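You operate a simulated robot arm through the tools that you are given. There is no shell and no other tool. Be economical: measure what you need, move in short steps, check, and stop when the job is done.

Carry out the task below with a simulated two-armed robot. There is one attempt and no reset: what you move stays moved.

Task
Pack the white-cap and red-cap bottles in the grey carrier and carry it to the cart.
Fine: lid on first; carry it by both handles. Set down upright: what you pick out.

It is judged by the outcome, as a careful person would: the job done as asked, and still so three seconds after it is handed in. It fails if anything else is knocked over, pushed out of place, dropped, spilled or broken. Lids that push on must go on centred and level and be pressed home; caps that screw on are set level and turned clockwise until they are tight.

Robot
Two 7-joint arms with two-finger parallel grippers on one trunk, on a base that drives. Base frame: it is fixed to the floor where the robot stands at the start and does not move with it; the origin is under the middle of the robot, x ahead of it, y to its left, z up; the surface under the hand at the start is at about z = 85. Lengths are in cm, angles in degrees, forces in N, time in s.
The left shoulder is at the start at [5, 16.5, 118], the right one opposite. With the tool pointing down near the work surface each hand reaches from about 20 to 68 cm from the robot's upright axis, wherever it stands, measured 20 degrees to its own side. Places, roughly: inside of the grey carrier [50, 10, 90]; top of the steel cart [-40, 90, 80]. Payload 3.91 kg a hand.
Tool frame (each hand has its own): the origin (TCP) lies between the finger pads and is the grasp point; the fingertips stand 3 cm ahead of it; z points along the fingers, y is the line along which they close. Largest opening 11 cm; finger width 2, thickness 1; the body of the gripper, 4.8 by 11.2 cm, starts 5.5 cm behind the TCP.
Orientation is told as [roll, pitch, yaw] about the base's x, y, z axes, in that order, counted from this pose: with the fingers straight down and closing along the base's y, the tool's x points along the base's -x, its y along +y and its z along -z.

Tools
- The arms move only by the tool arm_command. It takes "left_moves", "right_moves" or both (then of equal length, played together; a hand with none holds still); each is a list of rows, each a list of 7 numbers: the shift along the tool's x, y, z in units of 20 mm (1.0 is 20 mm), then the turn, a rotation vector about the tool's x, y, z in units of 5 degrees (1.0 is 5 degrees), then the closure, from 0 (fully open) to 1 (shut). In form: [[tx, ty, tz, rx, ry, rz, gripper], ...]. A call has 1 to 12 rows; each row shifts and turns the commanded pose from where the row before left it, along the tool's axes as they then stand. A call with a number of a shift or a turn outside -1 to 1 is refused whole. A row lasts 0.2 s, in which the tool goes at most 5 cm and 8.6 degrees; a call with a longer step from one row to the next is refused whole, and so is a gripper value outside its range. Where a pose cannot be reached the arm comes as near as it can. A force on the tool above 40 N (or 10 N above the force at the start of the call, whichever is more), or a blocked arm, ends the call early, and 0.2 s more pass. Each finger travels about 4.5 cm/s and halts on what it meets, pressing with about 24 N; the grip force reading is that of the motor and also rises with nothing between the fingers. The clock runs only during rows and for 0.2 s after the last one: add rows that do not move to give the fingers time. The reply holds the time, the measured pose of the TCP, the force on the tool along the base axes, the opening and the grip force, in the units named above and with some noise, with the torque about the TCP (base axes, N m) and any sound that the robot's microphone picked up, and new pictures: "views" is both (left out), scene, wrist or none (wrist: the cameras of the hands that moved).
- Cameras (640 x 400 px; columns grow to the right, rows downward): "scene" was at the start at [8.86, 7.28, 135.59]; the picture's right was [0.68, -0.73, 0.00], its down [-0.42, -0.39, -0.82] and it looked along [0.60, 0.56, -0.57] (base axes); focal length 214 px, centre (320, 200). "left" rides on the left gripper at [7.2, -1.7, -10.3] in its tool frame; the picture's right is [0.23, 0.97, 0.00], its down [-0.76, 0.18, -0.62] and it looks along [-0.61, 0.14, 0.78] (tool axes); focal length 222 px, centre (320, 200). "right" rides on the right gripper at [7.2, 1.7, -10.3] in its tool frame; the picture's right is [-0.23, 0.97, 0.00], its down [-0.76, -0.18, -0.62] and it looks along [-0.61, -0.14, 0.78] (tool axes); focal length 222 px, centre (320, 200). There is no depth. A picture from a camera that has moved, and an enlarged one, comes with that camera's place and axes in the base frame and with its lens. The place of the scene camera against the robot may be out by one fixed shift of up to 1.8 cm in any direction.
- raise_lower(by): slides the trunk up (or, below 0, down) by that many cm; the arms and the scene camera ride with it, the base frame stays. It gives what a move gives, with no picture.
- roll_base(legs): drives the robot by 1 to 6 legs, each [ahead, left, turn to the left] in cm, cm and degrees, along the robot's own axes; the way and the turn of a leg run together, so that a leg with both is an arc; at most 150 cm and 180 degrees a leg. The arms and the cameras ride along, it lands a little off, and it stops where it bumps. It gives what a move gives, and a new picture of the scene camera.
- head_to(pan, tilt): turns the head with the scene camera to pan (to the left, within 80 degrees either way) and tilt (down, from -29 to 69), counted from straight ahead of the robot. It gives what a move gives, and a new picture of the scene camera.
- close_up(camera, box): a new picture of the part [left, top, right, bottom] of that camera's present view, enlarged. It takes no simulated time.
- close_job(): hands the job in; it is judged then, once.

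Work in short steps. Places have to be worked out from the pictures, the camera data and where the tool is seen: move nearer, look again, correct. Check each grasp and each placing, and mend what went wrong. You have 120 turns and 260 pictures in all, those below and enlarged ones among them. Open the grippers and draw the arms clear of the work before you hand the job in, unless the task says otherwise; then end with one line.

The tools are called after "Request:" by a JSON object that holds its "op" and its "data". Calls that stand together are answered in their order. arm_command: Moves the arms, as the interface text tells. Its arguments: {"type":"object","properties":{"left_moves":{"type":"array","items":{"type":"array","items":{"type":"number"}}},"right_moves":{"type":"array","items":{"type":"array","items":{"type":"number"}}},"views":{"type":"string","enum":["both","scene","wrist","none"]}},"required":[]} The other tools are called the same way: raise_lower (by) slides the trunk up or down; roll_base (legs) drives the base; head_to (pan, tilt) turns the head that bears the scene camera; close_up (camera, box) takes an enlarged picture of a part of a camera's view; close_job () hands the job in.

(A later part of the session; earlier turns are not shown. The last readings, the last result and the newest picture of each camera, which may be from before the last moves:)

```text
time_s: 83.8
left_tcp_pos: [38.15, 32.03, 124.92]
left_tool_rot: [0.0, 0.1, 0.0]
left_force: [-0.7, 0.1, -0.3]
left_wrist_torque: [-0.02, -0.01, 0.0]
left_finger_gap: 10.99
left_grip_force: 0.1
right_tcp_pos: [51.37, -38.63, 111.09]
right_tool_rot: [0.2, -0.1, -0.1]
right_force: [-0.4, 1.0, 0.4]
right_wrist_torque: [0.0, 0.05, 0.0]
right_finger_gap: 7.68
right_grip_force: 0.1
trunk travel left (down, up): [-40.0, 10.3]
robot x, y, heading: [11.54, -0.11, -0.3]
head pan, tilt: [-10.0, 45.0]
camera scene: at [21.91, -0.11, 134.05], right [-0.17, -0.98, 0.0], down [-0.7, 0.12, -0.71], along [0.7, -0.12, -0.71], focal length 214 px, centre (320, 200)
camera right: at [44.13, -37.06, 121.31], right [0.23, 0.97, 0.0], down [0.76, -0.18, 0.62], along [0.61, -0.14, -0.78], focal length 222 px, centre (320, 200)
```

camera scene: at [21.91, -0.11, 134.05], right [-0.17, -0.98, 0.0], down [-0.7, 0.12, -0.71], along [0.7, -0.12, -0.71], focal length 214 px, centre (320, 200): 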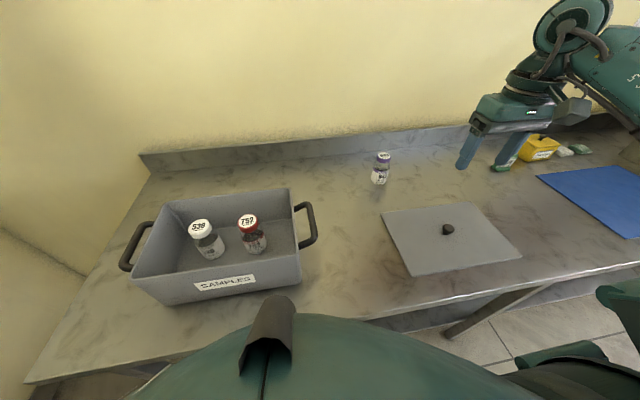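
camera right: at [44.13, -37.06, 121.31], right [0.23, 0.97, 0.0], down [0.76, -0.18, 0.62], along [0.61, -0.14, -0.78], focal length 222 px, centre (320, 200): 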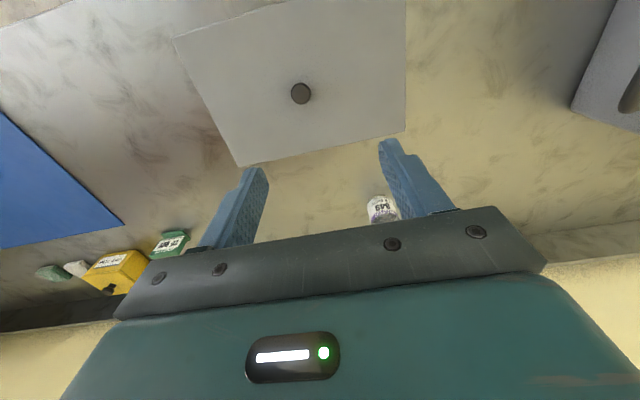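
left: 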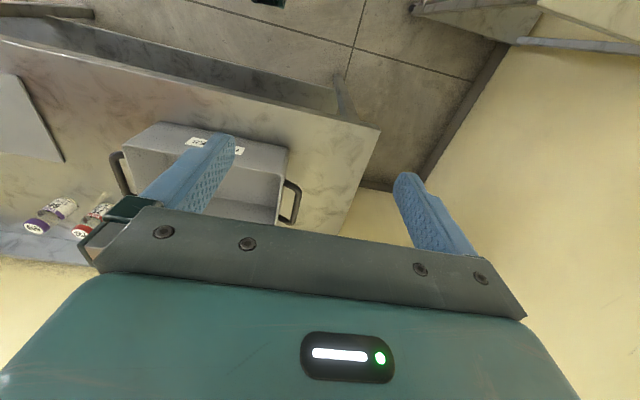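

The knob and lid are in view. I zoom in on the carrier and the lid to measure them.

Request:
{"op": "close_up", "data": {"camera": "scene", "box": [110, 170, 330, 310]}}

Request:
{"op": "close_up", "data": {"camera": "scene", "box": [370, 180, 530, 290]}}

Request:
{"op": "close_up", "data": {"camera": "right", "box": [160, 0, 420, 180]}}

```text
2.86 times, centred on (220, 240) of scene
camera zoom: at [21.91, -0.11, 134.05], right [-0.17, -0.98, 0.0], down [-0.7, 0.12, -0.71], along [0.7, -0.12, -0.71], focal length 613 px, centre (606, 86)
```

zoom: 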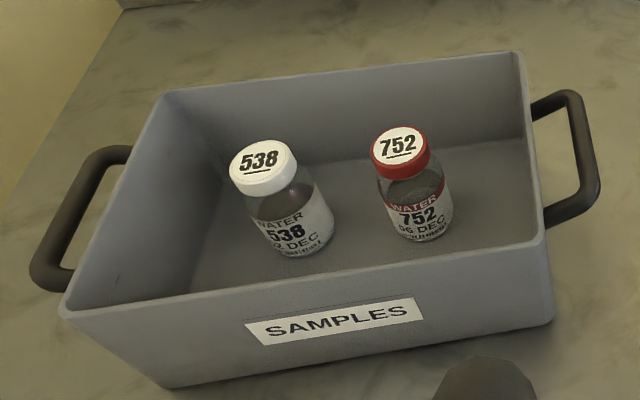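

```text
3.64 times, centred on (450, 235) of scene
camera zoom: at [21.91, -0.11, 134.05], right [-0.17, -0.98, 0.0], down [-0.7, 0.12, -0.71], along [0.7, -0.12, -0.71], focal length 780 px, centre (-153, 73)
```

zoom: 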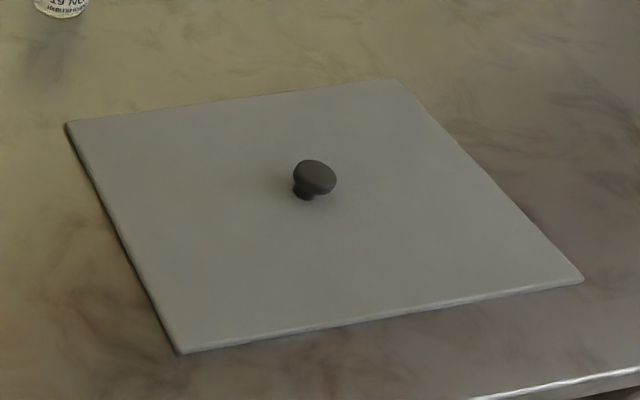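

```text
2.22 times, centred on (290, 90) of right
camera zoom: at [44.13, -37.06, 121.31], right [0.23, 0.97, 0.0], down [0.76, -0.18, 0.62], along [0.61, -0.14, -0.78], focal length 494 px, centre (387, 444)
```

zoom: 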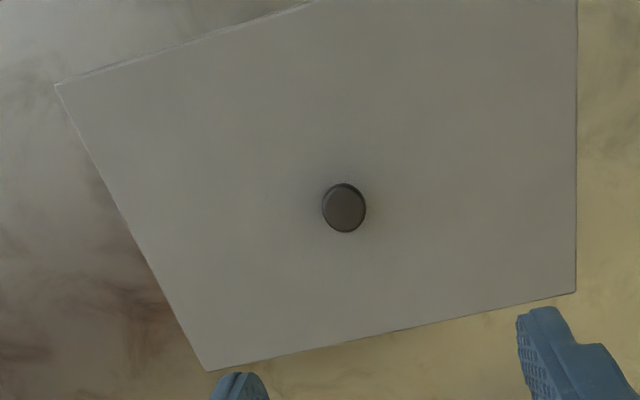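

The lid is about 29.5 × 19.75 cm with the knob at its centre, [51.1,−41.3]. I use the left wrist camera to measure the carrier rim.

Request:
{"op": "close_up", "data": {"camera": "left", "box": [0, 0, 640, 400]}}

```text
1.00 times, centred on (320, 200) of left (not enlarged: the box is as wide or as high as the picture)
camera zoom: at [30.94, 30.39, 135.38], right [-0.23, 0.97, 0.0], down [0.76, 0.18, 0.62], along [0.61, 0.14, -0.78], focal length 222 px, centre (320, 200)
```

zoom: 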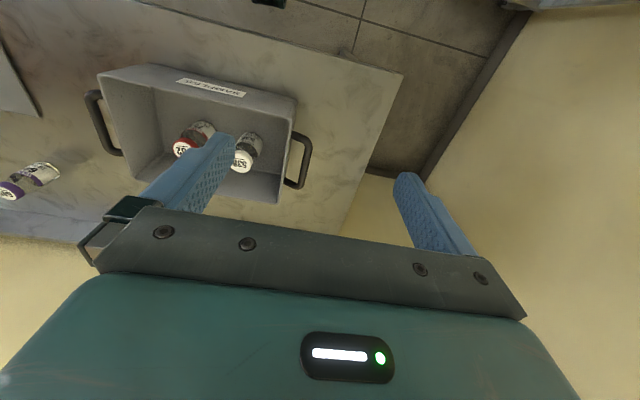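

Request:
{"op": "close_up", "data": {"camera": "left", "box": [80, 50, 336, 210]}}

```text
2.50 times, centred on (208, 130) of left
camera zoom: at [30.94, 30.39, 135.38], right [-0.23, 0.97, 0.0], down [0.76, 0.18, 0.62], along [0.61, 0.14, -0.78], focal length 555 px, centre (600, 375)
```

zoom: 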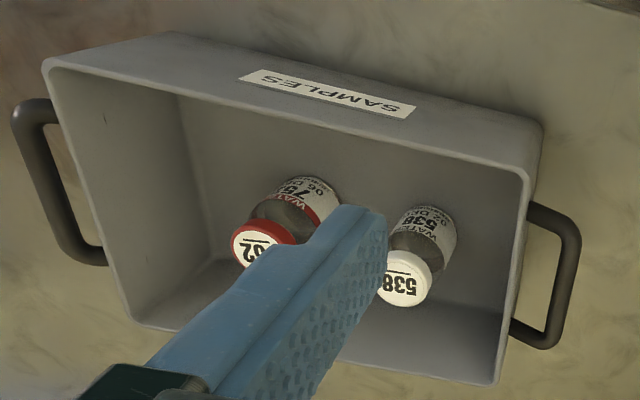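

The carrier centre comes out at about [54.3,13.8], with rim outer size roughly 29.5×19.5 like the lid and rim z≈97. I lower the right hand over the knob.

Request:
{"op": "arm_command", "data": {"right_moves": [[0.03, -0.35, 1, 0, 0, 0, 0.45], [0.03, -0.35, 1, 0, 0, 0, 0.45], [0.03, -0.35, 1, 0, 0, 0, 0.45], [0.03, -0.3, 1, 0, 0, 0, 0.45], [0, 0, 1, 0, 0, 0, 0.45], [0, 0, 1, 0, 0, 0, 0.45], [0, 0, 1, 0, 0, 0, 0.45], [0, 0, 1, 0, 0, 0, 0.45], [0, 0, 0, 0, 0, 0, 0.45]], "views": "both"}}

```text
time_s: 85.8
left_tcp_pos: [38.11, 32.11, 124.91]
left_tool_rot: [-0.2, 0.1, 0.0]
left_force: [0.3, -0.8, 1.1]
left_wrist_torque: [0.0, -0.03, 0.0]
left_finger_gap: 11.01
left_grip_force: 0.1
right_tcp_pos: [51.1, -41.17, 94.97]
right_tool_rot: [0.2, 0.0, 0.0]
right_force: [0.1, -0.2, -0.4]
right_wrist_torque: [-0.02, -0.01, -0.02]
right_finger_gap: 6.06
right_grip_force: 0.2
trunk travel left (down, up): [-40.0, 10.3]
robot x, y, heading: [11.56, -0.11, 0.1]
head pan, tilt: [-10.0, 45.0]
camera scene: at [21.9, -0.12, 134.05], right [-0.17, -0.98, 0.0], down [-0.7, 0.12, -0.71], along [0.7, -0.12, -0.71], focal length 214 px, centre (320, 200)
camera right: at [43.78, -39.63, 105.18], right [0.23, 0.97, 0.0], down [0.76, -0.18, 0.62], along [0.61, -0.14, -0.78], focal length 222 px, centre (320, 200)
```

scene: 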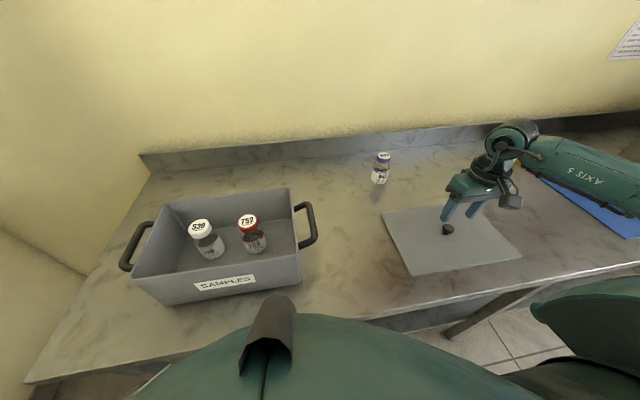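
right: 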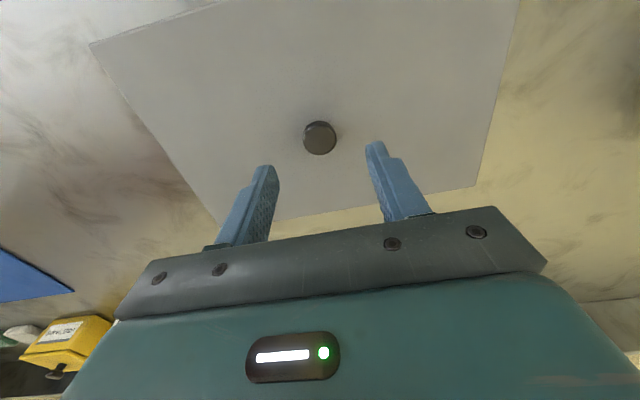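

The knob is centred between the fingers. I descend to z≈89.4 and close.

Request:
{"op": "arm_command", "data": {"right_moves": [[0.03, 0, 0.8, 0, 0, 0, 0.5], [0.03, 0, 0.8, 0, 0, 0, 0.5], [0.03, 0, 0.6, 0, 0, 0, 0.5], [0, 0, 0.5, 0, 0, 0, 0.5], [0, 0, 0, 0, 0, 0, 0.5], [0, 0, 0, 0, 0, 0, 0.7], [0, 0, 0, 0, 0, 0, 0.9], [0, 0, 0, 0, 0, 0, 1], [0, 0, 0, 0, 0, 0, 1], [0, 0, 0, 0, 0, 0, 1]], "views": "wrist"}}

```text
time_s: 88.0
left_tcp_pos: [38.13, 31.92, 125.01]
left_tool_rot: [-0.1, 0.1, -0.1]
left_force: [0.5, -0.3, 0.4]
left_wrist_torque: [0.01, 0.0, -0.04]
left_finger_gap: 10.99
left_grip_force: 0.1
right_tcp_pos: [50.71, -41.15, 89.55]
right_tool_rot: [0.3, 0.0, -0.1]
right_force: [0.6, -0.5, 0.6]
right_wrist_torque: [0.01, -0.01, 0.01]
right_finger_gap: 2.69
right_grip_force: 24.1
trunk travel left (down, up): [-40.0, 10.3]
robot x, y, heading: [11.35, 0.01, 0.1]
head pan, tilt: [-10.0, 45.0]
camera right: at [43.53, -39.7, 99.81], right [0.23, 0.97, 0.0], down [0.76, -0.18, 0.62], along [0.61, -0.14, -0.78], focal length 222 px, centre (320, 200)
```

right: 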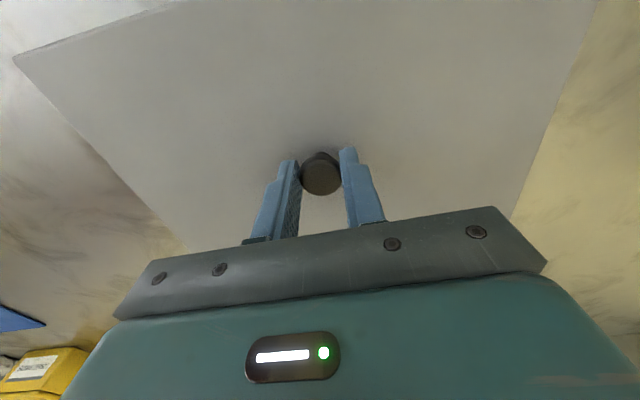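

The knob is gripped, gap 2.69. I do a short test lift.

Request:
{"op": "arm_command", "data": {"right_moves": [[0, 0, -0.2, 0, 0, 0, 1], [0, 0, -0.5, 0, 0, 0, 1], [0, 0, -0.5, 0, 0, 0, 1], [0, 0, -0.5, 0, 0, 0, 1], [0, 0, -0.5, 0, 0, 0, 1], [0, 0, 0, 0, 0, 0, 1]], "views": "both"}}

```text
time_s: 89.5
left_tcp_pos: [38.08, 32.15, 124.95]
left_tool_rot: [-0.2, 0.1, 0.0]
left_force: [-0.3, -0.2, 0.2]
left_wrist_torque: [0.0, -0.01, 0.02]
left_finger_gap: 10.99
left_grip_force: 0.1
right_tcp_pos: [50.91, -41.28, 94.05]
right_tool_rot: [0.2, 0.1, -0.2]
right_force: [-0.4, 1.0, -1.0]
right_wrist_torque: [0.01, 0.01, 0.0]
right_finger_gap: 2.68
right_grip_force: 23.9
trunk travel left (down, up): [-40.0, 10.3]
robot x, y, heading: [11.8, 0.12, 0.2]
head pan, tilt: [-10.0, 45.0]
camera scene: at [21.92, -0.14, 134.05], right [-0.17, -0.98, 0.0], down [-0.7, 0.12, -0.71], along [0.7, -0.12, -0.71], focal length 214 px, centre (320, 200)
camera right: at [43.61, -39.68, 104.23], right [0.23, 0.97, 0.0], down [0.76, -0.18, 0.62], along [0.61, -0.14, -0.78], focal length 222 px, centre (320, 200)
```

scene: 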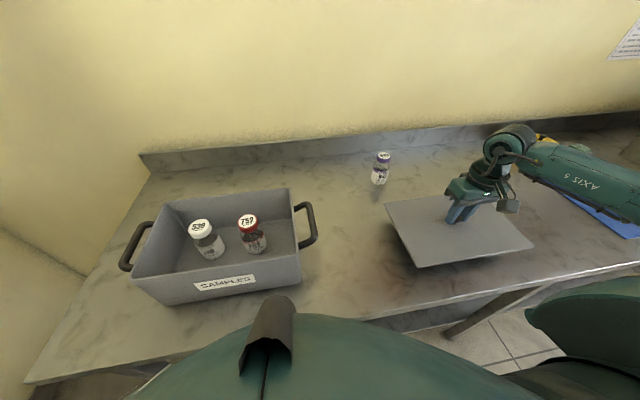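
right: 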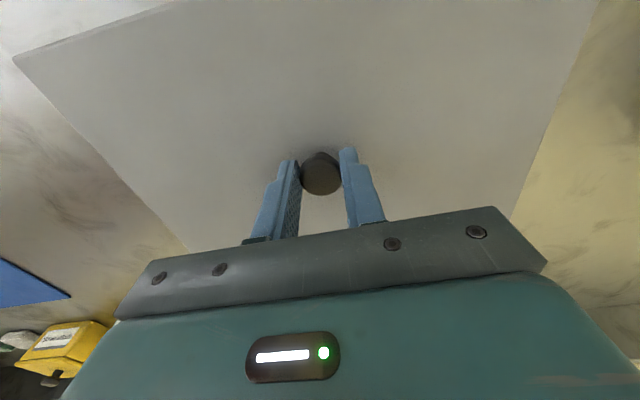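

The lid came off the bench level. I lift it to z≈112 and carry it over the carrier.

Request:
{"op": "arm_command", "data": {"right_moves": [[0, 0, -0.4, 0, 0, 0, 1], [0, 0, -0.8, 0, 0, 0, 1], [0, 0, -0.8, 0, 0, 0, 1], [0, 0, -0.8, 0, 0, 0, 1], [0, 0, -0.8, 0, 0, 0, 1], [0, 0, -0.8, 0, 0, 0, 1], [0, 0, -0.8, 0, 0, 0, 1], [0, 0, -0.8, 0, 0, 0, 1], [0, 0, -0.8, 0, 0, 0, 1], [0, 0, -0.8, 0, 0, 0, 1], [0, 0, -0.8, 0, 0, 0, 1], [0, 0, -0.4, 0, 0, 0, 1]], "views": "none"}}

Request:
{"op": "arm_command", "data": {"right_moves": [[0, 0.3, 0, 0, 0, 0, 1], [-0.06, 0.6, 0, 0, 0, 0, 1], [-0.06, 0.9, 0, 0, 0, 0, 1], [-0.06, 0.9, 0, 0, 0, 0, 1], [-0.06, 0.9, 0, 0, 0, 0, 1], [-0.06, 0.9, 0, 0, 0, 0, 1], [-0.06, 0.9, 0, 0, 0, 0, 1], [-0.06, 0.9, 0, 0, 0, 0, 1], [-0.06, 0.9, 0, 0, 0, 0, 1], [-0.06, 0.9, 0, 0, 0, 0, 1], [-0.06, 0.9, 0, 0, 0, 0, 1], [-0.06, 0.9, 0, 0, 0, 0, 1]], "views": "scene"}}

```text
time_s: 92.0
left_tcp_pos: [38.11, 32.08, 124.88]
left_tool_rot: [-0.1, 0.1, 0.0]
left_force: [-0.9, 0.5, -0.2]
left_wrist_torque: [0.02, -0.01, 0.0]
left_finger_gap: 11.01
left_grip_force: 0.0
right_tcp_pos: [50.68, -41.4, 111.34]
right_tool_rot: [0.2, 0.1, 0.0]
right_force: [0.4, 0.1, -0.8]
right_wrist_torque: [-0.03, 0.04, 0.01]
right_finger_gap: 2.69
right_grip_force: 23.8
trunk travel left (down, up): [-40.0, 10.3]
robot x, y, heading: [11.53, 0.03, -0.1]
head pan, tilt: [-10.0, 45.0]
```

```text
time_s: 94.7
left_tcp_pos: [38.13, 32.04, 124.89]
left_tool_rot: [0.0, 0.1, -0.1]
left_force: [0.0, -0.7, -0.5]
left_wrist_torque: [0.0, -0.01, -0.01]
left_finger_gap: 11.0
left_grip_force: 0.1
right_tcp_pos: [52.13, -21.55, 111.74]
right_tool_rot: [0.2, 0.0, 0.0]
right_force: [0.2, 0.1, -0.8]
right_wrist_torque: [-0.02, 0.04, 0.02]
right_finger_gap: 2.68
right_grip_force: 23.4
trunk travel left (down, up): [-40.0, 10.3]
robot x, y, heading: [11.32, -0.02, -0.2]
head pan, tilt: [-10.0, 45.0]
camera scene: at [21.93, -0.1, 134.05], right [-0.17, -0.98, 0.0], down [-0.7, 0.12, -0.71], along [0.7, -0.12, -0.71], focal length 214 px, centre (320, 200)
```

scene: 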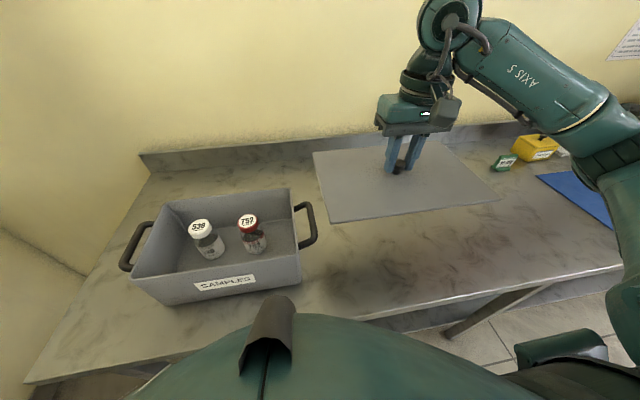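

Level and stable. I continue to the carrier.

Request:
{"op": "arm_command", "data": {"right_moves": [[-0.055, 0.9, 0, 0, 0, 0, 1], [-0.055, 0.9, 0, 0, 0, 0, 1], [-0.055, 0.9, 0, 0, 0, 0, 1], [-0.055, 0.9, 0, 0, 0, 0, 1], [-0.055, 0.9, 0, 0, 0, 0, 1], [-0.055, 0.9, 0, 0, 0, 0, 1], [-0.055, 0.9, 0, 0, 0, 0, 1], [-0.055, 0.9, 0, 0, 0, 0, 1], [-0.055, 0.9, 0, 0, 0, 0, 1], [-0.055, 0.9, 0, 0, 0, 0, 1], [-0.055, 0.9, 0, 0, 0, 0, 1], [-0.055, 0.9, 0, 0, 0, 0, 1]], "views": "none"}}

Request:
{"op": "arm_command", "data": {"right_moves": [[-0.055, 0.9, 0, 0, 0, 0, 1], [-0.055, 0.9, 0, 0, 0, 0, 1], [-0.055, 0.9, 0, 0, 0, 0, 1], [-0.055, 0.9, 0, 0, 0, 0, 1], [-0.055, 0.9, 0, 0, 0, 0, 1], [-0.055, 0.9, 0, 0, 0, 0, 1], [-0.055, 0.9, 0, 0, 0, 0, 1], [-0.055, 0.5, 0, 0, 0, 0, 1], [0, 0, 0, 0, 0, 0, 1]], "views": "both"}}

Request:
{"op": "close_up", "data": {"camera": "left", "box": [40, 10, 340, 210]}}

```text
time_s: 97.2
left_tcp_pos: [38.1, 32.15, 125.01]
left_tool_rot: [-0.1, 0.1, 0.0]
left_force: [-0.3, -0.1, 0.1]
left_wrist_torque: [-0.02, 0.01, -0.02]
left_finger_gap: 11.0
left_grip_force: 0.0
right_tcp_pos: [53.35, 0.25, 111.66]
right_tool_rot: [0.1, 0.0, -0.1]
right_force: [0.1, 0.2, -1.6]
right_wrist_torque: [0.03, 0.05, -0.02]
right_finger_gap: 2.7
right_grip_force: 23.6
trunk travel left (down, up): [-40.0, 10.3]
robot x, y, heading: [11.5, -0.07, -0.1]
head pan, tilt: [-10.0, 45.0]
```

```text
time_s: 99.2
left_tcp_pos: [38.13, 32.14, 124.9]
left_tool_rot: [-0.1, 0.1, 0.0]
left_force: [1.0, -0.3, 0.2]
left_wrist_torque: [-0.03, -0.03, -0.01]
left_finger_gap: 11.0
left_grip_force: 0.0
right_tcp_pos: [54.59, 13.71, 111.66]
right_tool_rot: [0.2, 0.0, -0.1]
right_force: [-0.2, 0.3, -1.3]
right_wrist_torque: [0.01, -0.03, 0.03]
right_finger_gap: 2.69
right_grip_force: 24.2
trunk travel left (down, up): [-40.0, 10.3]
robot x, y, heading: [11.52, 0.14, 0.0]
head pan, tilt: [-10.0, 45.0]
camera scene: at [21.92, -0.13, 134.05], right [-0.17, -0.98, 0.0], down [-0.7, 0.12, -0.71], along [0.7, -0.12, -0.71], focal length 214 px, centre (320, 200)
camera right: at [47.46, 15.24, 121.96], right [0.23, 0.97, 0.0], down [0.76, -0.18, 0.62], along [0.61, -0.14, -0.78], focal length 222 px, centre (320, 200)
```

scene: 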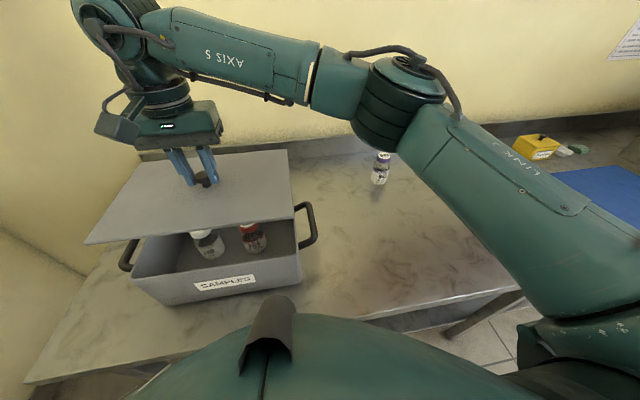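
right: 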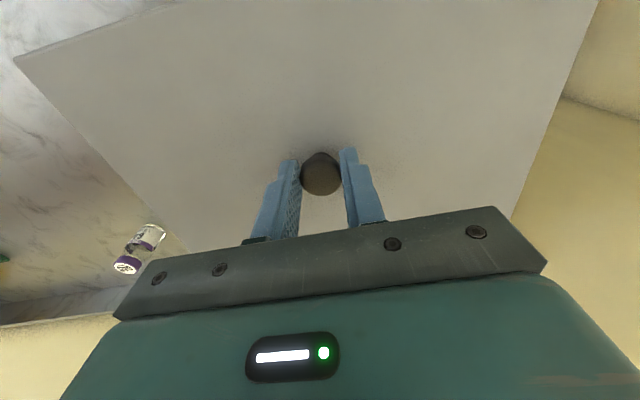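

```text
2.00 times, centred on (190, 110) of left
camera zoom: at [30.94, 30.37, 135.38], right [-0.23, 0.97, 0.0], down [0.76, 0.18, 0.62], along [0.61, 0.14, -0.78], focal length 444 px, centre (580, 380)
```

zoom: 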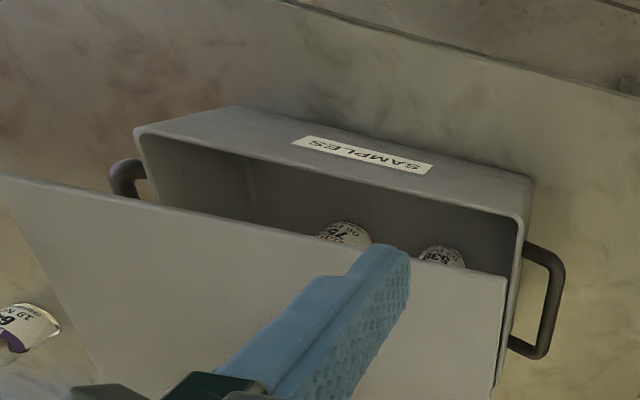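

The lid hovers nearly aligned; the left camera suggests it should shift about −0.3 in x and −0.2 in y. I lower it to about 2 cm above the rim and re-measure.

Request:
{"op": "arm_command", "data": {"right_moves": [[0.05, -0.03, 0.6, 0, 0, 0, 1], [0.05, -0.03, 0.8, 0, 0, 0, 1], [0.05, -0.03, 0.8, 0, 0, 0, 1], [0, 0, 0.8, 0, 0, 0, 1], [0, 0, 0.6, 0, 0, 0, 1], [0, 0, 0.2, 0, 0, 0, 1], [0, 0, 0, 0, 0, 0, 1]], "views": "none"}}

Request:
{"op": "close_up", "data": {"camera": "left", "box": [60, 30, 348, 210]}}

Request:
{"op": "close_up", "data": {"camera": "scene", "box": [90, 160, 330, 310]}}

```text
time_s: 100.8
left_tcp_pos: [38.15, 31.96, 124.82]
left_tool_rot: [-0.1, 0.0, 0.1]
left_force: [0.4, 0.0, 0.0]
left_wrist_torque: [0.02, -0.04, -0.01]
left_finger_gap: 10.98
left_grip_force: 0.0
right_tcp_pos: [53.96, 13.56, 104.2]
right_tool_rot: [0.3, -0.1, -0.1]
right_force: [0.3, -0.3, -1.8]
right_wrist_torque: [-0.01, 0.06, 0.01]
right_finger_gap: 2.67
right_grip_force: 23.8
trunk travel left (down, up): [-40.0, 10.3]
robot x, y, heading: [11.33, 0.14, 0.2]
head pan, tilt: [-10.0, 45.0]
```

```text
2.22 times, centred on (204, 120) of left
camera zoom: at [30.94, 30.38, 135.38], right [-0.23, 0.97, 0.0], down [0.76, 0.18, 0.62], along [0.61, 0.14, -0.78], focal length 494 px, centre (578, 378)
```

zoom: 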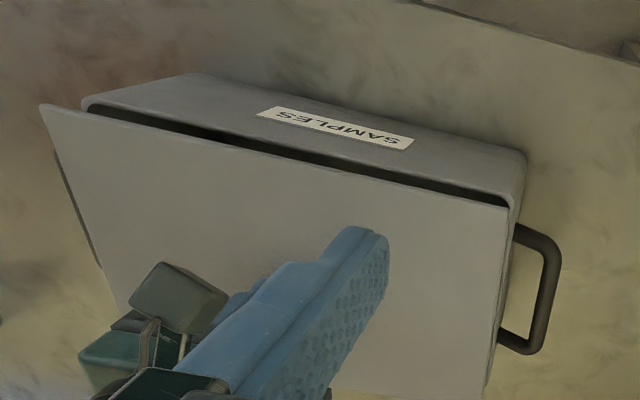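

```text
2.67 times, centred on (210, 235) of scene
camera zoom: at [21.92, -0.13, 134.05], right [-0.17, -0.98, 0.0], down [-0.7, 0.12, -0.71], along [0.7, -0.12, -0.71], focal length 572 px, centre (613, 107)
```

zoom: 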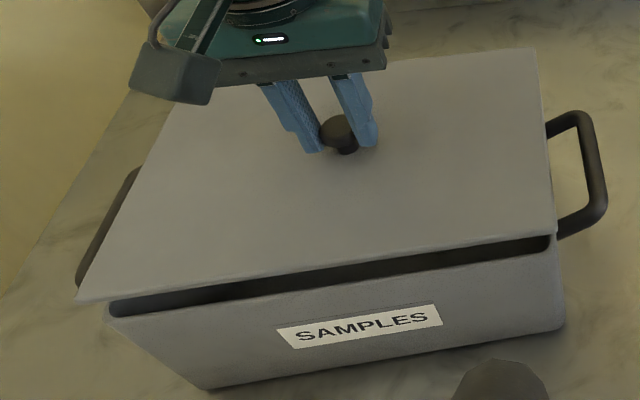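

The lid is nearly aligned, perhaps needing +0.3 in x. I apply that, come to within about 0.7 cm of the rim and re-check with less parallax.

Request:
{"op": "arm_command", "data": {"right_moves": [[-0.1, 0.03, 0.3, 0, 0, 0, 1], [-0.05, 0.02, 0.3, 0, 0, 0, 1], [0, 0, 0.2, 0, 0, 0, 1], [0, 0, 0, 0, 0, 0, 1]], "views": "none"}}

Request:
{"op": "close_up", "data": {"camera": "left", "box": [60, 50, 300, 200]}}

Request:
{"op": "close_up", "data": {"camera": "scene", "box": [110, 230, 318, 310]}}

```text
time_s: 101.8
left_tcp_pos: [38.08, 32.11, 124.91]
left_tool_rot: [-0.1, 0.1, -0.1]
left_force: [-0.8, -0.2, -0.7]
left_wrist_torque: [-0.01, -0.03, 0.02]
left_finger_gap: 11.04
left_grip_force: 0.1
right_tcp_pos: [54.4, 13.71, 102.71]
right_tool_rot: [0.3, -0.1, -0.1]
right_force: [-0.7, 0.0, -1.4]
right_wrist_torque: [0.03, 0.01, -0.01]
right_finger_gap: 2.67
right_grip_force: 24.8
trunk travel left (down, up): [-40.0, 10.3]
robot x, y, heading: [11.38, 0.04, -0.0]
head pan, tilt: [-10.0, 45.0]
```

```text
2.67 times, centred on (180, 125) of left
camera zoom: at [30.94, 30.38, 135.38], right [-0.23, 0.97, 0.0], down [0.76, 0.18, 0.62], along [0.61, 0.14, -0.78], focal length 592 px, centre (693, 400)
```

zoom: 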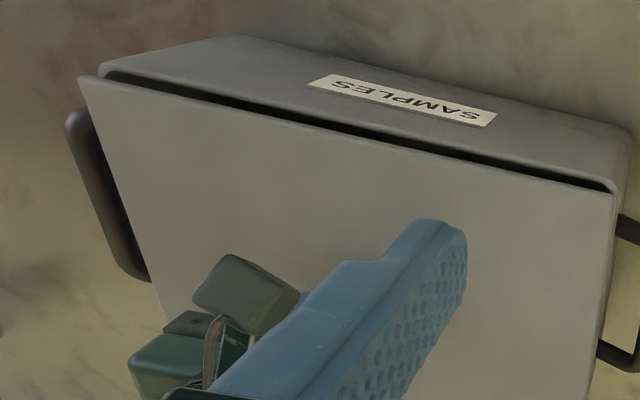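

```text
3.08 times, centred on (214, 270) of scene
camera zoom: at [21.91, -0.13, 134.05], right [-0.17, -0.98, 0.0], down [-0.7, 0.12, -0.71], along [0.7, -0.12, -0.71], focal length 660 px, centre (646, -15)
```

zoom: 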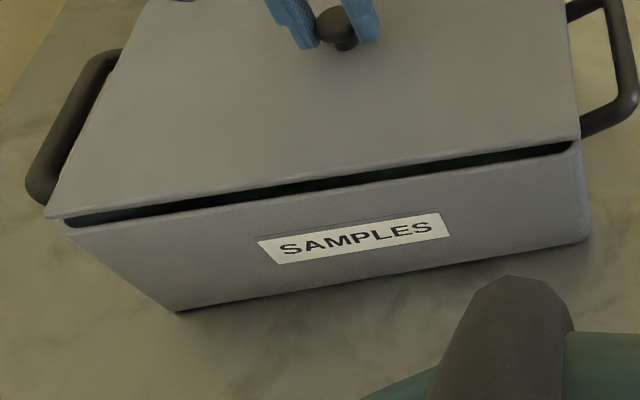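

Both cameras now suggest about −0.25 in x and −0.1 in y. I apply that and lower in fine steps to contact.

Request:
{"op": "arm_command", "data": {"right_moves": [[0.12, -0.05, 0, 0, 0, 0, 1], [0, 0, 0.12, 0, 0, 0, 1], [0, 0, 0.12, 0, 0, 0, 1], [0, 0, 0, 0, 0, 0, 1]], "views": "none"}}

Request:
{"op": "arm_command", "data": {"right_moves": [[0, 0, 0.1, 0, 0, 0, 1], [0, 0, 0.1, 0, 0, 0, 1], [0, 0, 0, 0, 0, 0, 1]], "views": "none"}}

Request:
{"op": "close_up", "data": {"camera": "left", "box": [60, 50, 300, 200]}}

Request:
{"op": "close_up", "data": {"camera": "scene", "box": [110, 230, 318, 310]}}

```text
time_s: 102.8
left_tcp_pos: [38.18, 32.16, 124.93]
left_tool_rot: [-0.1, 0.1, 0.1]
left_force: [-0.4, 0.6, -0.7]
left_wrist_torque: [0.02, -0.02, -0.01]
left_finger_gap: 11.0
left_grip_force: 0.1
right_tcp_pos: [54.18, 13.53, 102.12]
right_tool_rot: [0.2, 0.0, -0.1]
right_force: [-0.2, 0.2, -1.5]
right_wrist_torque: [0.01, 0.07, 0.04]
right_finger_gap: 2.71
right_grip_force: 24.0
trunk travel left (down, up): [-40.0, 10.3]
robot x, y, heading: [11.2, 0.01, 0.1]
head pan, tilt: [-10.0, 45.0]
```

```text
time_s: 103.7
left_tcp_pos: [38.0, 31.99, 124.96]
left_tool_rot: [0.0, 0.0, 0.0]
left_force: [-0.4, -0.5, 0.1]
left_wrist_torque: [-0.01, 0.02, -0.02]
left_finger_gap: 11.03
left_grip_force: 0.1
right_tcp_pos: [54.08, 13.54, 102.09]
right_tool_rot: [0.4, -0.2, -0.1]
right_force: [4.5, 1.8, 21.4]
right_wrist_torque: [0.01, 0.17, -0.03]
right_finger_gap: 2.7
right_grip_force: 24.3
trunk travel left (down, up): [-40.0, 10.3]
robot x, y, heading: [11.11, 0.25, 0.0]
head pan, tilt: [-10.0, 45.0]
```

```text
2.67 times, centred on (180, 125) of left
camera zoom: at [30.84, 30.34, 135.44], right [-0.23, 0.97, 0.0], down [0.76, 0.18, 0.62], along [0.61, 0.14, -0.78], focal length 592 px, centre (693, 400)
```

zoom: 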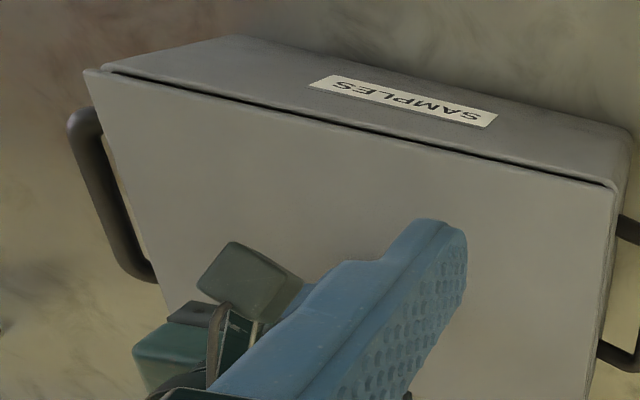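

```text
3.08 times, centred on (214, 270) of scene
camera zoom: at [21.82, -0.16, 134.09], right [-0.17, -0.98, 0.0], down [-0.7, 0.12, -0.71], along [0.7, -0.12, -0.71], focal length 660 px, centre (646, -15)
```

zoom: 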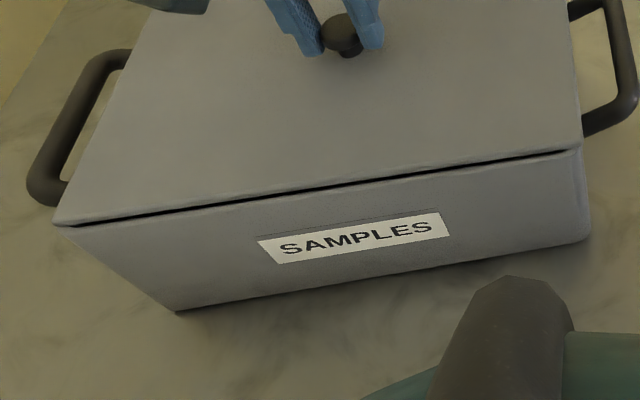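

Contact force is 21 N with only a thin gap left. I zoom closely on the corners to judge the centring before pressing.

Request:
{"op": "close_up", "data": {"camera": "left", "box": [80, 60, 160, 110]}}

Request:
{"op": "close_up", "data": {"camera": "left", "box": [240, 90, 320, 140]}}

Request:
{"op": "close_up", "data": {"camera": "scene", "box": [255, 180, 335, 300]}}

Request:
{"op": "close_up", "data": {"camera": "scene", "box": [110, 180, 190, 310]}}

```text
8.00 times, centred on (120, 85) of left
camera zoom: at [30.84, 30.34, 135.44], right [-0.23, 0.97, 0.0], down [0.76, 0.18, 0.62], along [0.61, 0.14, -0.78], focal length 1777 px, centre (1920, 1120)
```

zoom: 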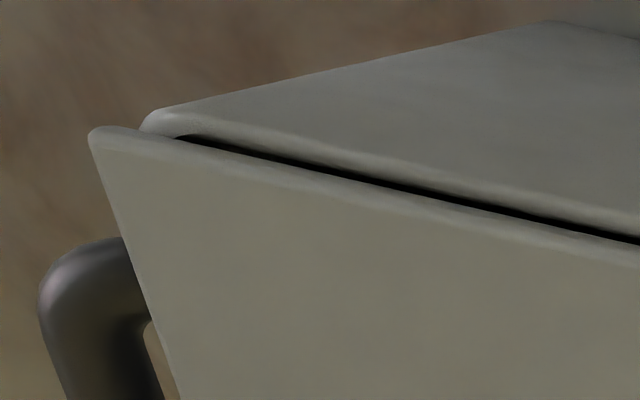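

```text
8.00 times, centred on (280, 115) of left
camera zoom: at [30.84, 30.34, 135.44], right [-0.23, 0.97, 0.0], down [0.76, 0.18, 0.62], along [0.61, 0.14, -0.78], focal length 1777 px, centre (640, 880)
```

zoom: 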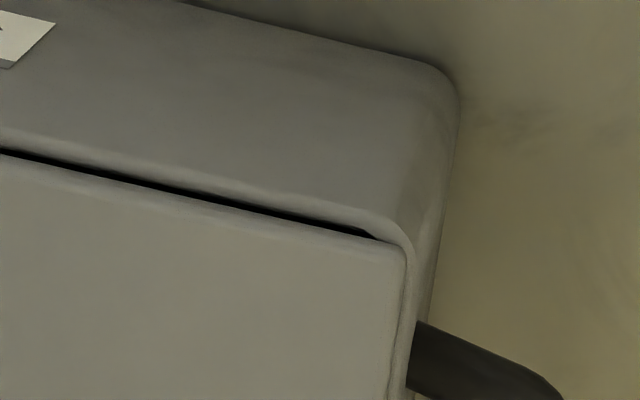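

```text
3.33 times, centred on (295, 240) of scene
camera zoom: at [21.82, -0.16, 134.09], right [-0.17, -0.98, 0.0], down [-0.7, 0.12, -0.71], along [0.7, -0.12, -0.71], focal length 715 px, centre (403, 67)
```

zoom: 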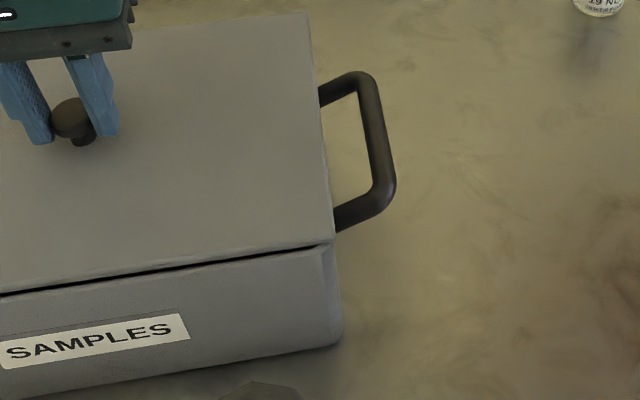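

```text
3.08 times, centred on (150, 245) of scene
camera zoom: at [21.82, -0.16, 134.09], right [-0.17, -0.98, 0.0], down [-0.7, 0.12, -0.71], along [0.7, -0.12, -0.71], focal length 660 px, centre (843, 62)
```

zoom: 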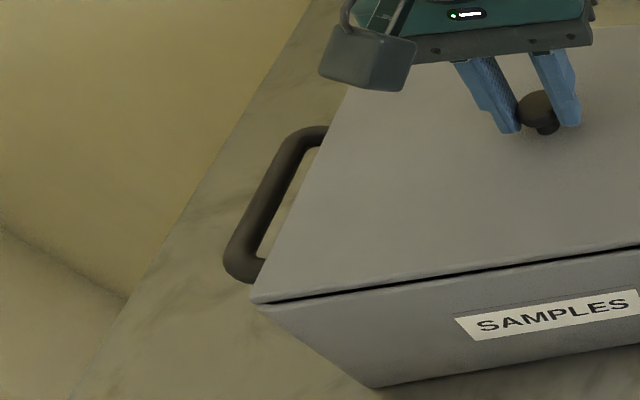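

The geometry fits a lid whose lip is resting on or starting into the rim, well centred. I press down gently further and watch for it seating.

Request:
{"op": "arm_command", "data": {"right_moves": [[0, 0.03, 0.08, 0, 0, 0, 1], [0, 0, 0.08, 0, 0, 0, 1], [0, 0, 0, 0, 0, 0, 1]], "views": "none"}}

Request:
{"op": "close_up", "data": {"camera": "scene", "box": [110, 180, 330, 310]}}

```text
time_s: 104.5
left_tcp_pos: [38.04, 31.95, 125.04]
left_tool_rot: [0.0, 0.0, 0.0]
left_force: [-0.1, 0.3, 0.2]
left_wrist_torque: [0.02, -0.01, -0.01]
left_finger_gap: 10.98
left_grip_force: 0.1
right_tcp_pos: [54.0, 13.54, 101.63]
right_tool_rot: [0.4, -0.1, -0.1]
right_force: [4.3, -3.0, 26.9]
right_wrist_torque: [-0.04, -0.2, -0.03]
right_finger_gap: 2.7
right_grip_force: 24.0
trunk travel left (down, up): [-40.0, 10.3]
robot x, y, heading: [11.29, -0.0, 0.2]
head pan, tilt: [-10.0, 45.0]
```

```text
2.91 times, centred on (220, 245) of scene
camera zoom: at [21.75, -0.24, 134.08], right [-0.17, -0.98, 0.0], down [-0.7, 0.12, -0.71], along [0.7, -0.12, -0.71], focal length 624 px, centre (611, 69)
```

zoom: 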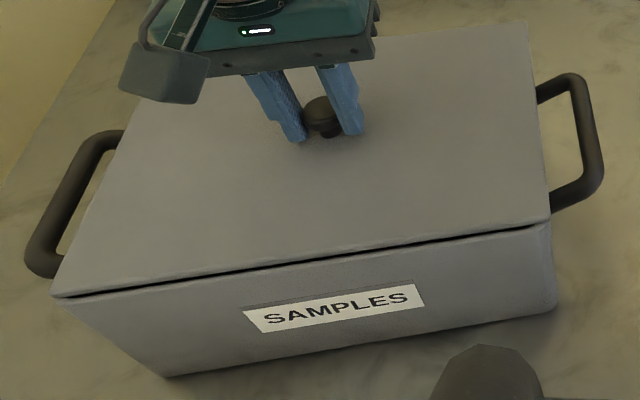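

The lid moved down about 0.3 cm at 27 N, so it is going in. I press further in steps.

Request:
{"op": "arm_command", "data": {"right_moves": [[0, 0, 0.08, 0, 0, 0, 1], [0, 0, 0.08, 0, 0, 0, 1], [0, 0, 0, 0, 0, 0, 1]], "views": "none"}}

Request:
{"op": "arm_command", "data": {"right_moves": [[0, 0, 0.08, 0, 0, 0, 1], [0, 0, 0.08, 0, 0, 0, 1], [0, 0, 0, 0, 0, 0, 1]], "views": "none"}}

Request:
{"op": "close_up", "data": {"camera": "scene", "box": [110, 180, 330, 310]}}

Request:
{"op": "close_up", "data": {"camera": "left", "box": [60, 50, 300, 200]}}

```text
time_s: 105.2
left_tcp_pos: [37.94, 31.89, 125.05]
left_tool_rot: [0.0, 0.0, 0.0]
left_force: [0.3, -0.6, -0.2]
left_wrist_torque: [-0.01, -0.01, -0.01]
left_finger_gap: 10.99
left_grip_force: 0.1
right_tcp_pos: [54.0, 13.38, 101.26]
right_tool_rot: [0.4, -0.2, -0.1]
right_force: [4.3, -2.4, 31.5]
right_wrist_torque: [-0.4, -0.03, 0.02]
right_finger_gap: 2.67
right_grip_force: 24.5
trunk travel left (down, up): [-40.0, 10.3]
robot x, y, heading: [11.54, -0.01, 0.3]
head pan, tilt: [-10.0, 45.0]
```

```text
time_s: 105.8
left_tcp_pos: [37.99, 31.93, 124.95]
left_tool_rot: [-0.1, 0.0, 0.0]
left_force: [-0.1, -0.6, -0.1]
left_wrist_torque: [-0.02, 0.0, -0.05]
left_finger_gap: 11.02
left_grip_force: 0.1
right_tcp_pos: [54.04, 13.58, 101.27]
right_tool_rot: [0.4, -0.2, -0.1]
right_force: [-3.5, -1.9, 13.2]
right_wrist_torque: [-0.78, 0.39, -0.04]
right_finger_gap: 2.68
right_grip_force: 24.3
trunk travel left (down, up): [-40.0, 10.3]
robot x, y, heading: [11.65, -0.0, 0.0]
head pan, tilt: [-10.0, 45.0]
stopped in row 2 (right hand): the force on the tool passed its limit at 44 N (the readings are from after the stop); the commanded pose is now the measured one
```

```text
2.91 times, centred on (220, 245) of scene
camera zoom: at [21.79, -0.18, 134.01], right [-0.17, -0.98, 0.0], down [-0.7, 0.12, -0.71], along [0.7, -0.12, -0.71], focal length 624 px, centre (611, 69)
```

zoom: 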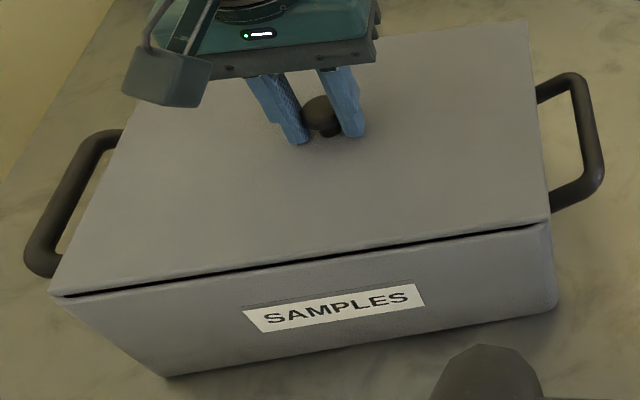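

```text
2.67 times, centred on (180, 125) of left
camera zoom: at [30.82, 30.32, 135.37], right [-0.23, 0.97, 0.0], down [0.76, 0.18, 0.62], along [0.61, 0.14, -0.78], focal length 592 px, centre (693, 400)
```

zoom: 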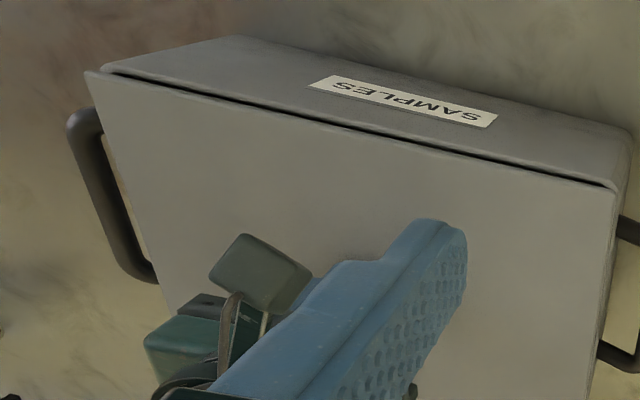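

The lid did not drop further; the fingers slid down the knob. I bring the left wrist camera low, tilted forward, to look at the rim and lid joint from the front.

Request:
{"op": "arm_command", "data": {"left_moves": [[0, 0, 0, 0, -1, 0, 0], [0, 0, 0, 0, -1, 0, 0], [0, 0, 0, 0, -1, 0, 0], [0, 0, 0, 0, -1, 0, 0], [0, 0, 0, 0, -1, 0, 0], [0, 0, 0, 0, -1, 0, 0], [0, 0, 0, 0, -1, 0, 0], [0, 0, 0, 0, -1, 0, 0], [0, 0, 0, 0, -1, 0, 0]], "views": "none"}}

Request:
{"op": "arm_command", "data": {"left_moves": [[0.7, 0.2, 0.7, 0, 0, 0, 0], [0.7, 0.2, 0.7, 0, 0, 0, 0], [0.7, 0.2, 0.7, 0, 0, 0, 0], [0.7, 0.2, 0.7, 0, 0, 0, 0], [0.7, 0.2, 0.7, 0, 0, 0, 0], [0.7, 0.2, 0.7, 0, 0, 0, 0], [0.7, 0, 0.7, 0, 0, 0, 0], [0.7, 0, 0.7, 0, 0, 0, 0], [0.7, 0, 0.7, 0, 0, 0, 0], [0.7, 0, 0.7, 0, 0, 0, 0]], "views": "both"}}

```text
time_s: 107.8
left_tcp_pos: [37.94, 32.07, 124.99]
left_tool_rot: [-0.1, -45.0, 0.1]
left_force: [0.9, 0.1, -0.1]
left_wrist_torque: [0.01, 0.0, -0.01]
left_finger_gap: 11.0
left_grip_force: 0.0
right_tcp_pos: [54.06, 13.66, 101.07]
right_tool_rot: [0.6, -0.2, 0.0]
right_force: [0.6, 0.0, 26.0]
right_wrist_torque: [-0.5, 0.04, 0.01]
right_finger_gap: 2.65
right_grip_force: 23.9
trunk travel left (down, up): [-40.0, 10.3]
robot x, y, heading: [11.54, -0.02, 0.1]
head pan, tilt: [-10.0, 45.0]
```

```text
time_s: 110.0
left_tcp_pos: [42.68, 40.36, 111.38]
left_tool_rot: [-0.1, -45.0, 0.0]
left_force: [0.3, -0.6, -0.1]
left_wrist_torque: [0.0, 0.01, -0.01]
left_finger_gap: 11.02
left_grip_force: 0.0
left hand out of reach, approached as far as the arm can: row 2, 3, 4, 5, 6, 7, 8, 9, 10
right_tcp_pos: [54.0, 13.52, 101.24]
right_tool_rot: [0.6, -0.3, -0.1]
right_force: [1.5, 0.3, 26.6]
right_wrist_torque: [-0.55, -0.06, 0.01]
right_finger_gap: 2.68
right_grip_force: 24.1
trunk travel left (down, up): [-40.0, 10.3]
robot x, y, heading: [11.14, -0.1, 0.1]
head pan, tilt: [-10.0, 45.0]
camera scene: at [21.73, -0.19, 134.08], right [-0.17, -0.98, 0.0], down [-0.7, 0.12, -0.71], along [0.7, -0.12, -0.71], focal length 214 px, centre (320, 200)
camera left: at [30.23, 38.68, 113.72], right [-0.16, 0.97, -0.16], down [0.1, 0.18, 0.98], along [0.98, 0.14, -0.12], focal length 222 px, centre (320, 200)
```

scene: 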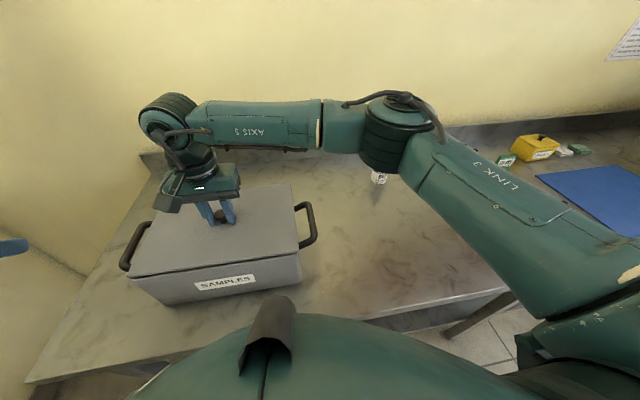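
left: 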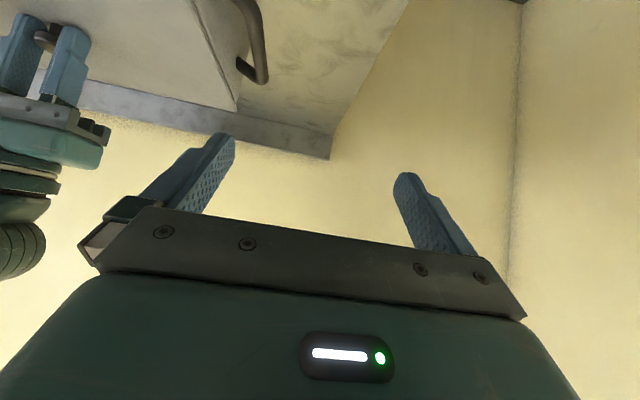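

The left arm can't get lower there. I zoom tightly on the joint from the scene camera instead.

Request:
{"op": "close_up", "data": {"camera": "scene", "box": [120, 255, 200, 305]}}

Request:
{"op": "close_up", "data": {"camera": "scene", "box": [240, 230, 320, 280]}}

Request:
{"op": "close_up", "data": {"camera": "left", "box": [120, 0, 280, 120]}}

```text
8.00 times, centred on (160, 280) of scene
camera zoom: at [21.73, -0.19, 134.08], right [-0.17, -0.98, 0.0], down [-0.7, 0.12, -0.71], along [0.7, -0.12, -0.71], focal length 1716 px, centre (1600, -440)
```

zoom: 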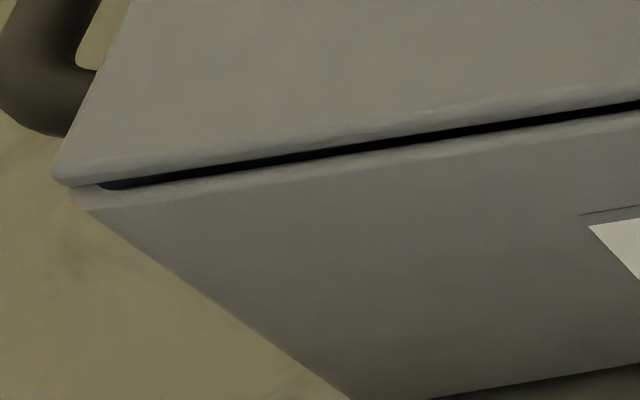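

```text
8.00 times, centred on (280, 255) of scene
camera zoom: at [21.73, -0.19, 134.08], right [-0.17, -0.98, 0.0], down [-0.7, 0.12, -0.71], along [0.7, -0.12, -0.71], focal length 1716 px, centre (640, -240)
```

zoom: 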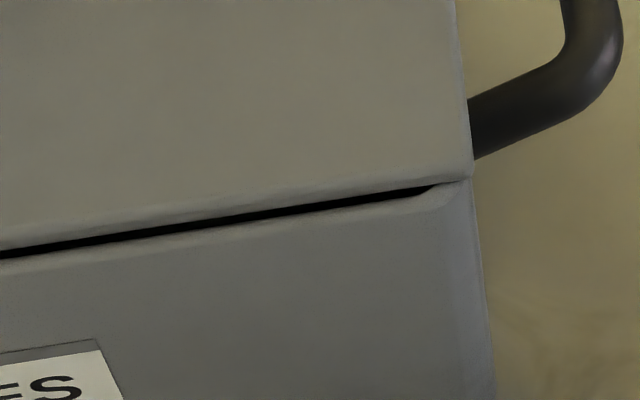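

```text
3.33 times, centred on (200, 60) of left
camera zoom: at [30.23, 38.68, 113.72], right [-0.16, 0.97, -0.16], down [0.1, 0.18, 0.98], along [0.98, 0.14, -0.12], focal length 740 px, centre (720, 667)
```

zoom: 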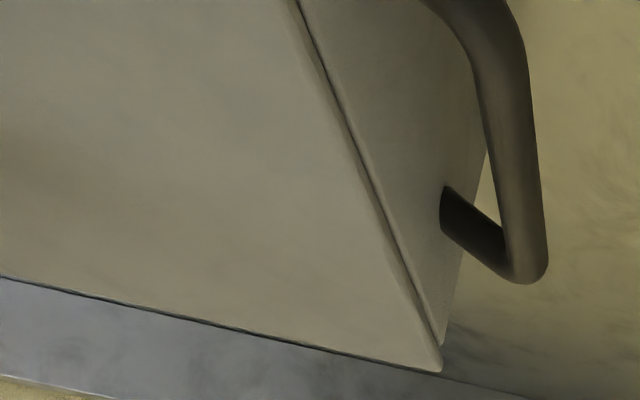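

The zooms are decisive: the lid's front edge lies inside the front wall, while its far edge overhangs by about 1.1 cm. I lift it 1 cm, shift −0.8 cm in x and look again.

Request:
{"op": "arm_command", "data": {"right_moves": [[0, 0, -0.3, 0, 0, 0, 1], [0, 0, -0.3, 0, 0, 0, 1], [0.2, 0, 0, 0, 0, 0, 1], [0.2, 0, 0, 0, 0, 0, 1], [0, 0, 0.15, 0, 0, 0, 1], [0, 0, 0, 0, 0, 0, 1]], "views": "none"}}

Request:
{"op": "close_up", "data": {"camera": "scene", "box": [110, 180, 330, 310]}}

Request:
{"op": "close_up", "data": {"camera": "left", "box": [120, 0, 280, 120]}}

```text
time_s: 111.4
left_tcp_pos: [42.81, 40.34, 111.29]
left_tool_rot: [-0.3, -44.8, 0.1]
left_force: [-0.5, -0.4, 0.6]
left_wrist_torque: [0.02, -0.01, -0.02]
left_finger_gap: 10.98
left_grip_force: 0.0
right_tcp_pos: [53.33, 13.74, 101.99]
right_tool_rot: [0.5, -0.2, -0.2]
right_force: [0.1, -0.2, -1.1]
right_wrist_torque: [0.03, 0.0, 0.02]
right_finger_gap: 2.68
right_grip_force: 23.9
trunk travel left (down, up): [-40.0, 10.3]
robot x, y, heading: [11.29, 0.4, 0.1]
head pan, tilt: [-10.0, 45.0]
```

```text
2.91 times, centred on (220, 245) of scene
camera zoom: at [21.92, -0.13, 134.05], right [-0.17, -0.98, 0.0], down [-0.7, 0.12, -0.71], along [0.7, -0.12, -0.71], focal length 624 px, centre (611, 69)
```

zoom: 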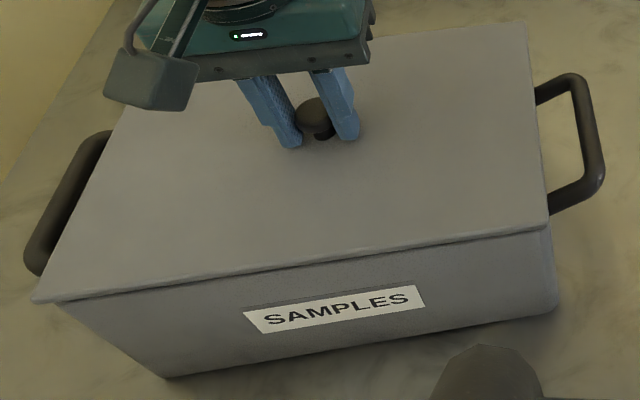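

```text
3.33 times, centred on (200, 60) of left
camera zoom: at [30.38, 38.71, 113.67], right [-0.16, 0.97, -0.16], down [0.1, 0.18, 0.98], along [0.98, 0.14, -0.13], focal length 740 px, centre (720, 667)
```

zoom: 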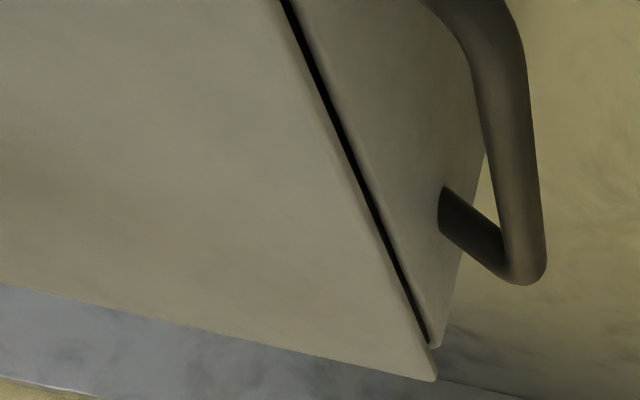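

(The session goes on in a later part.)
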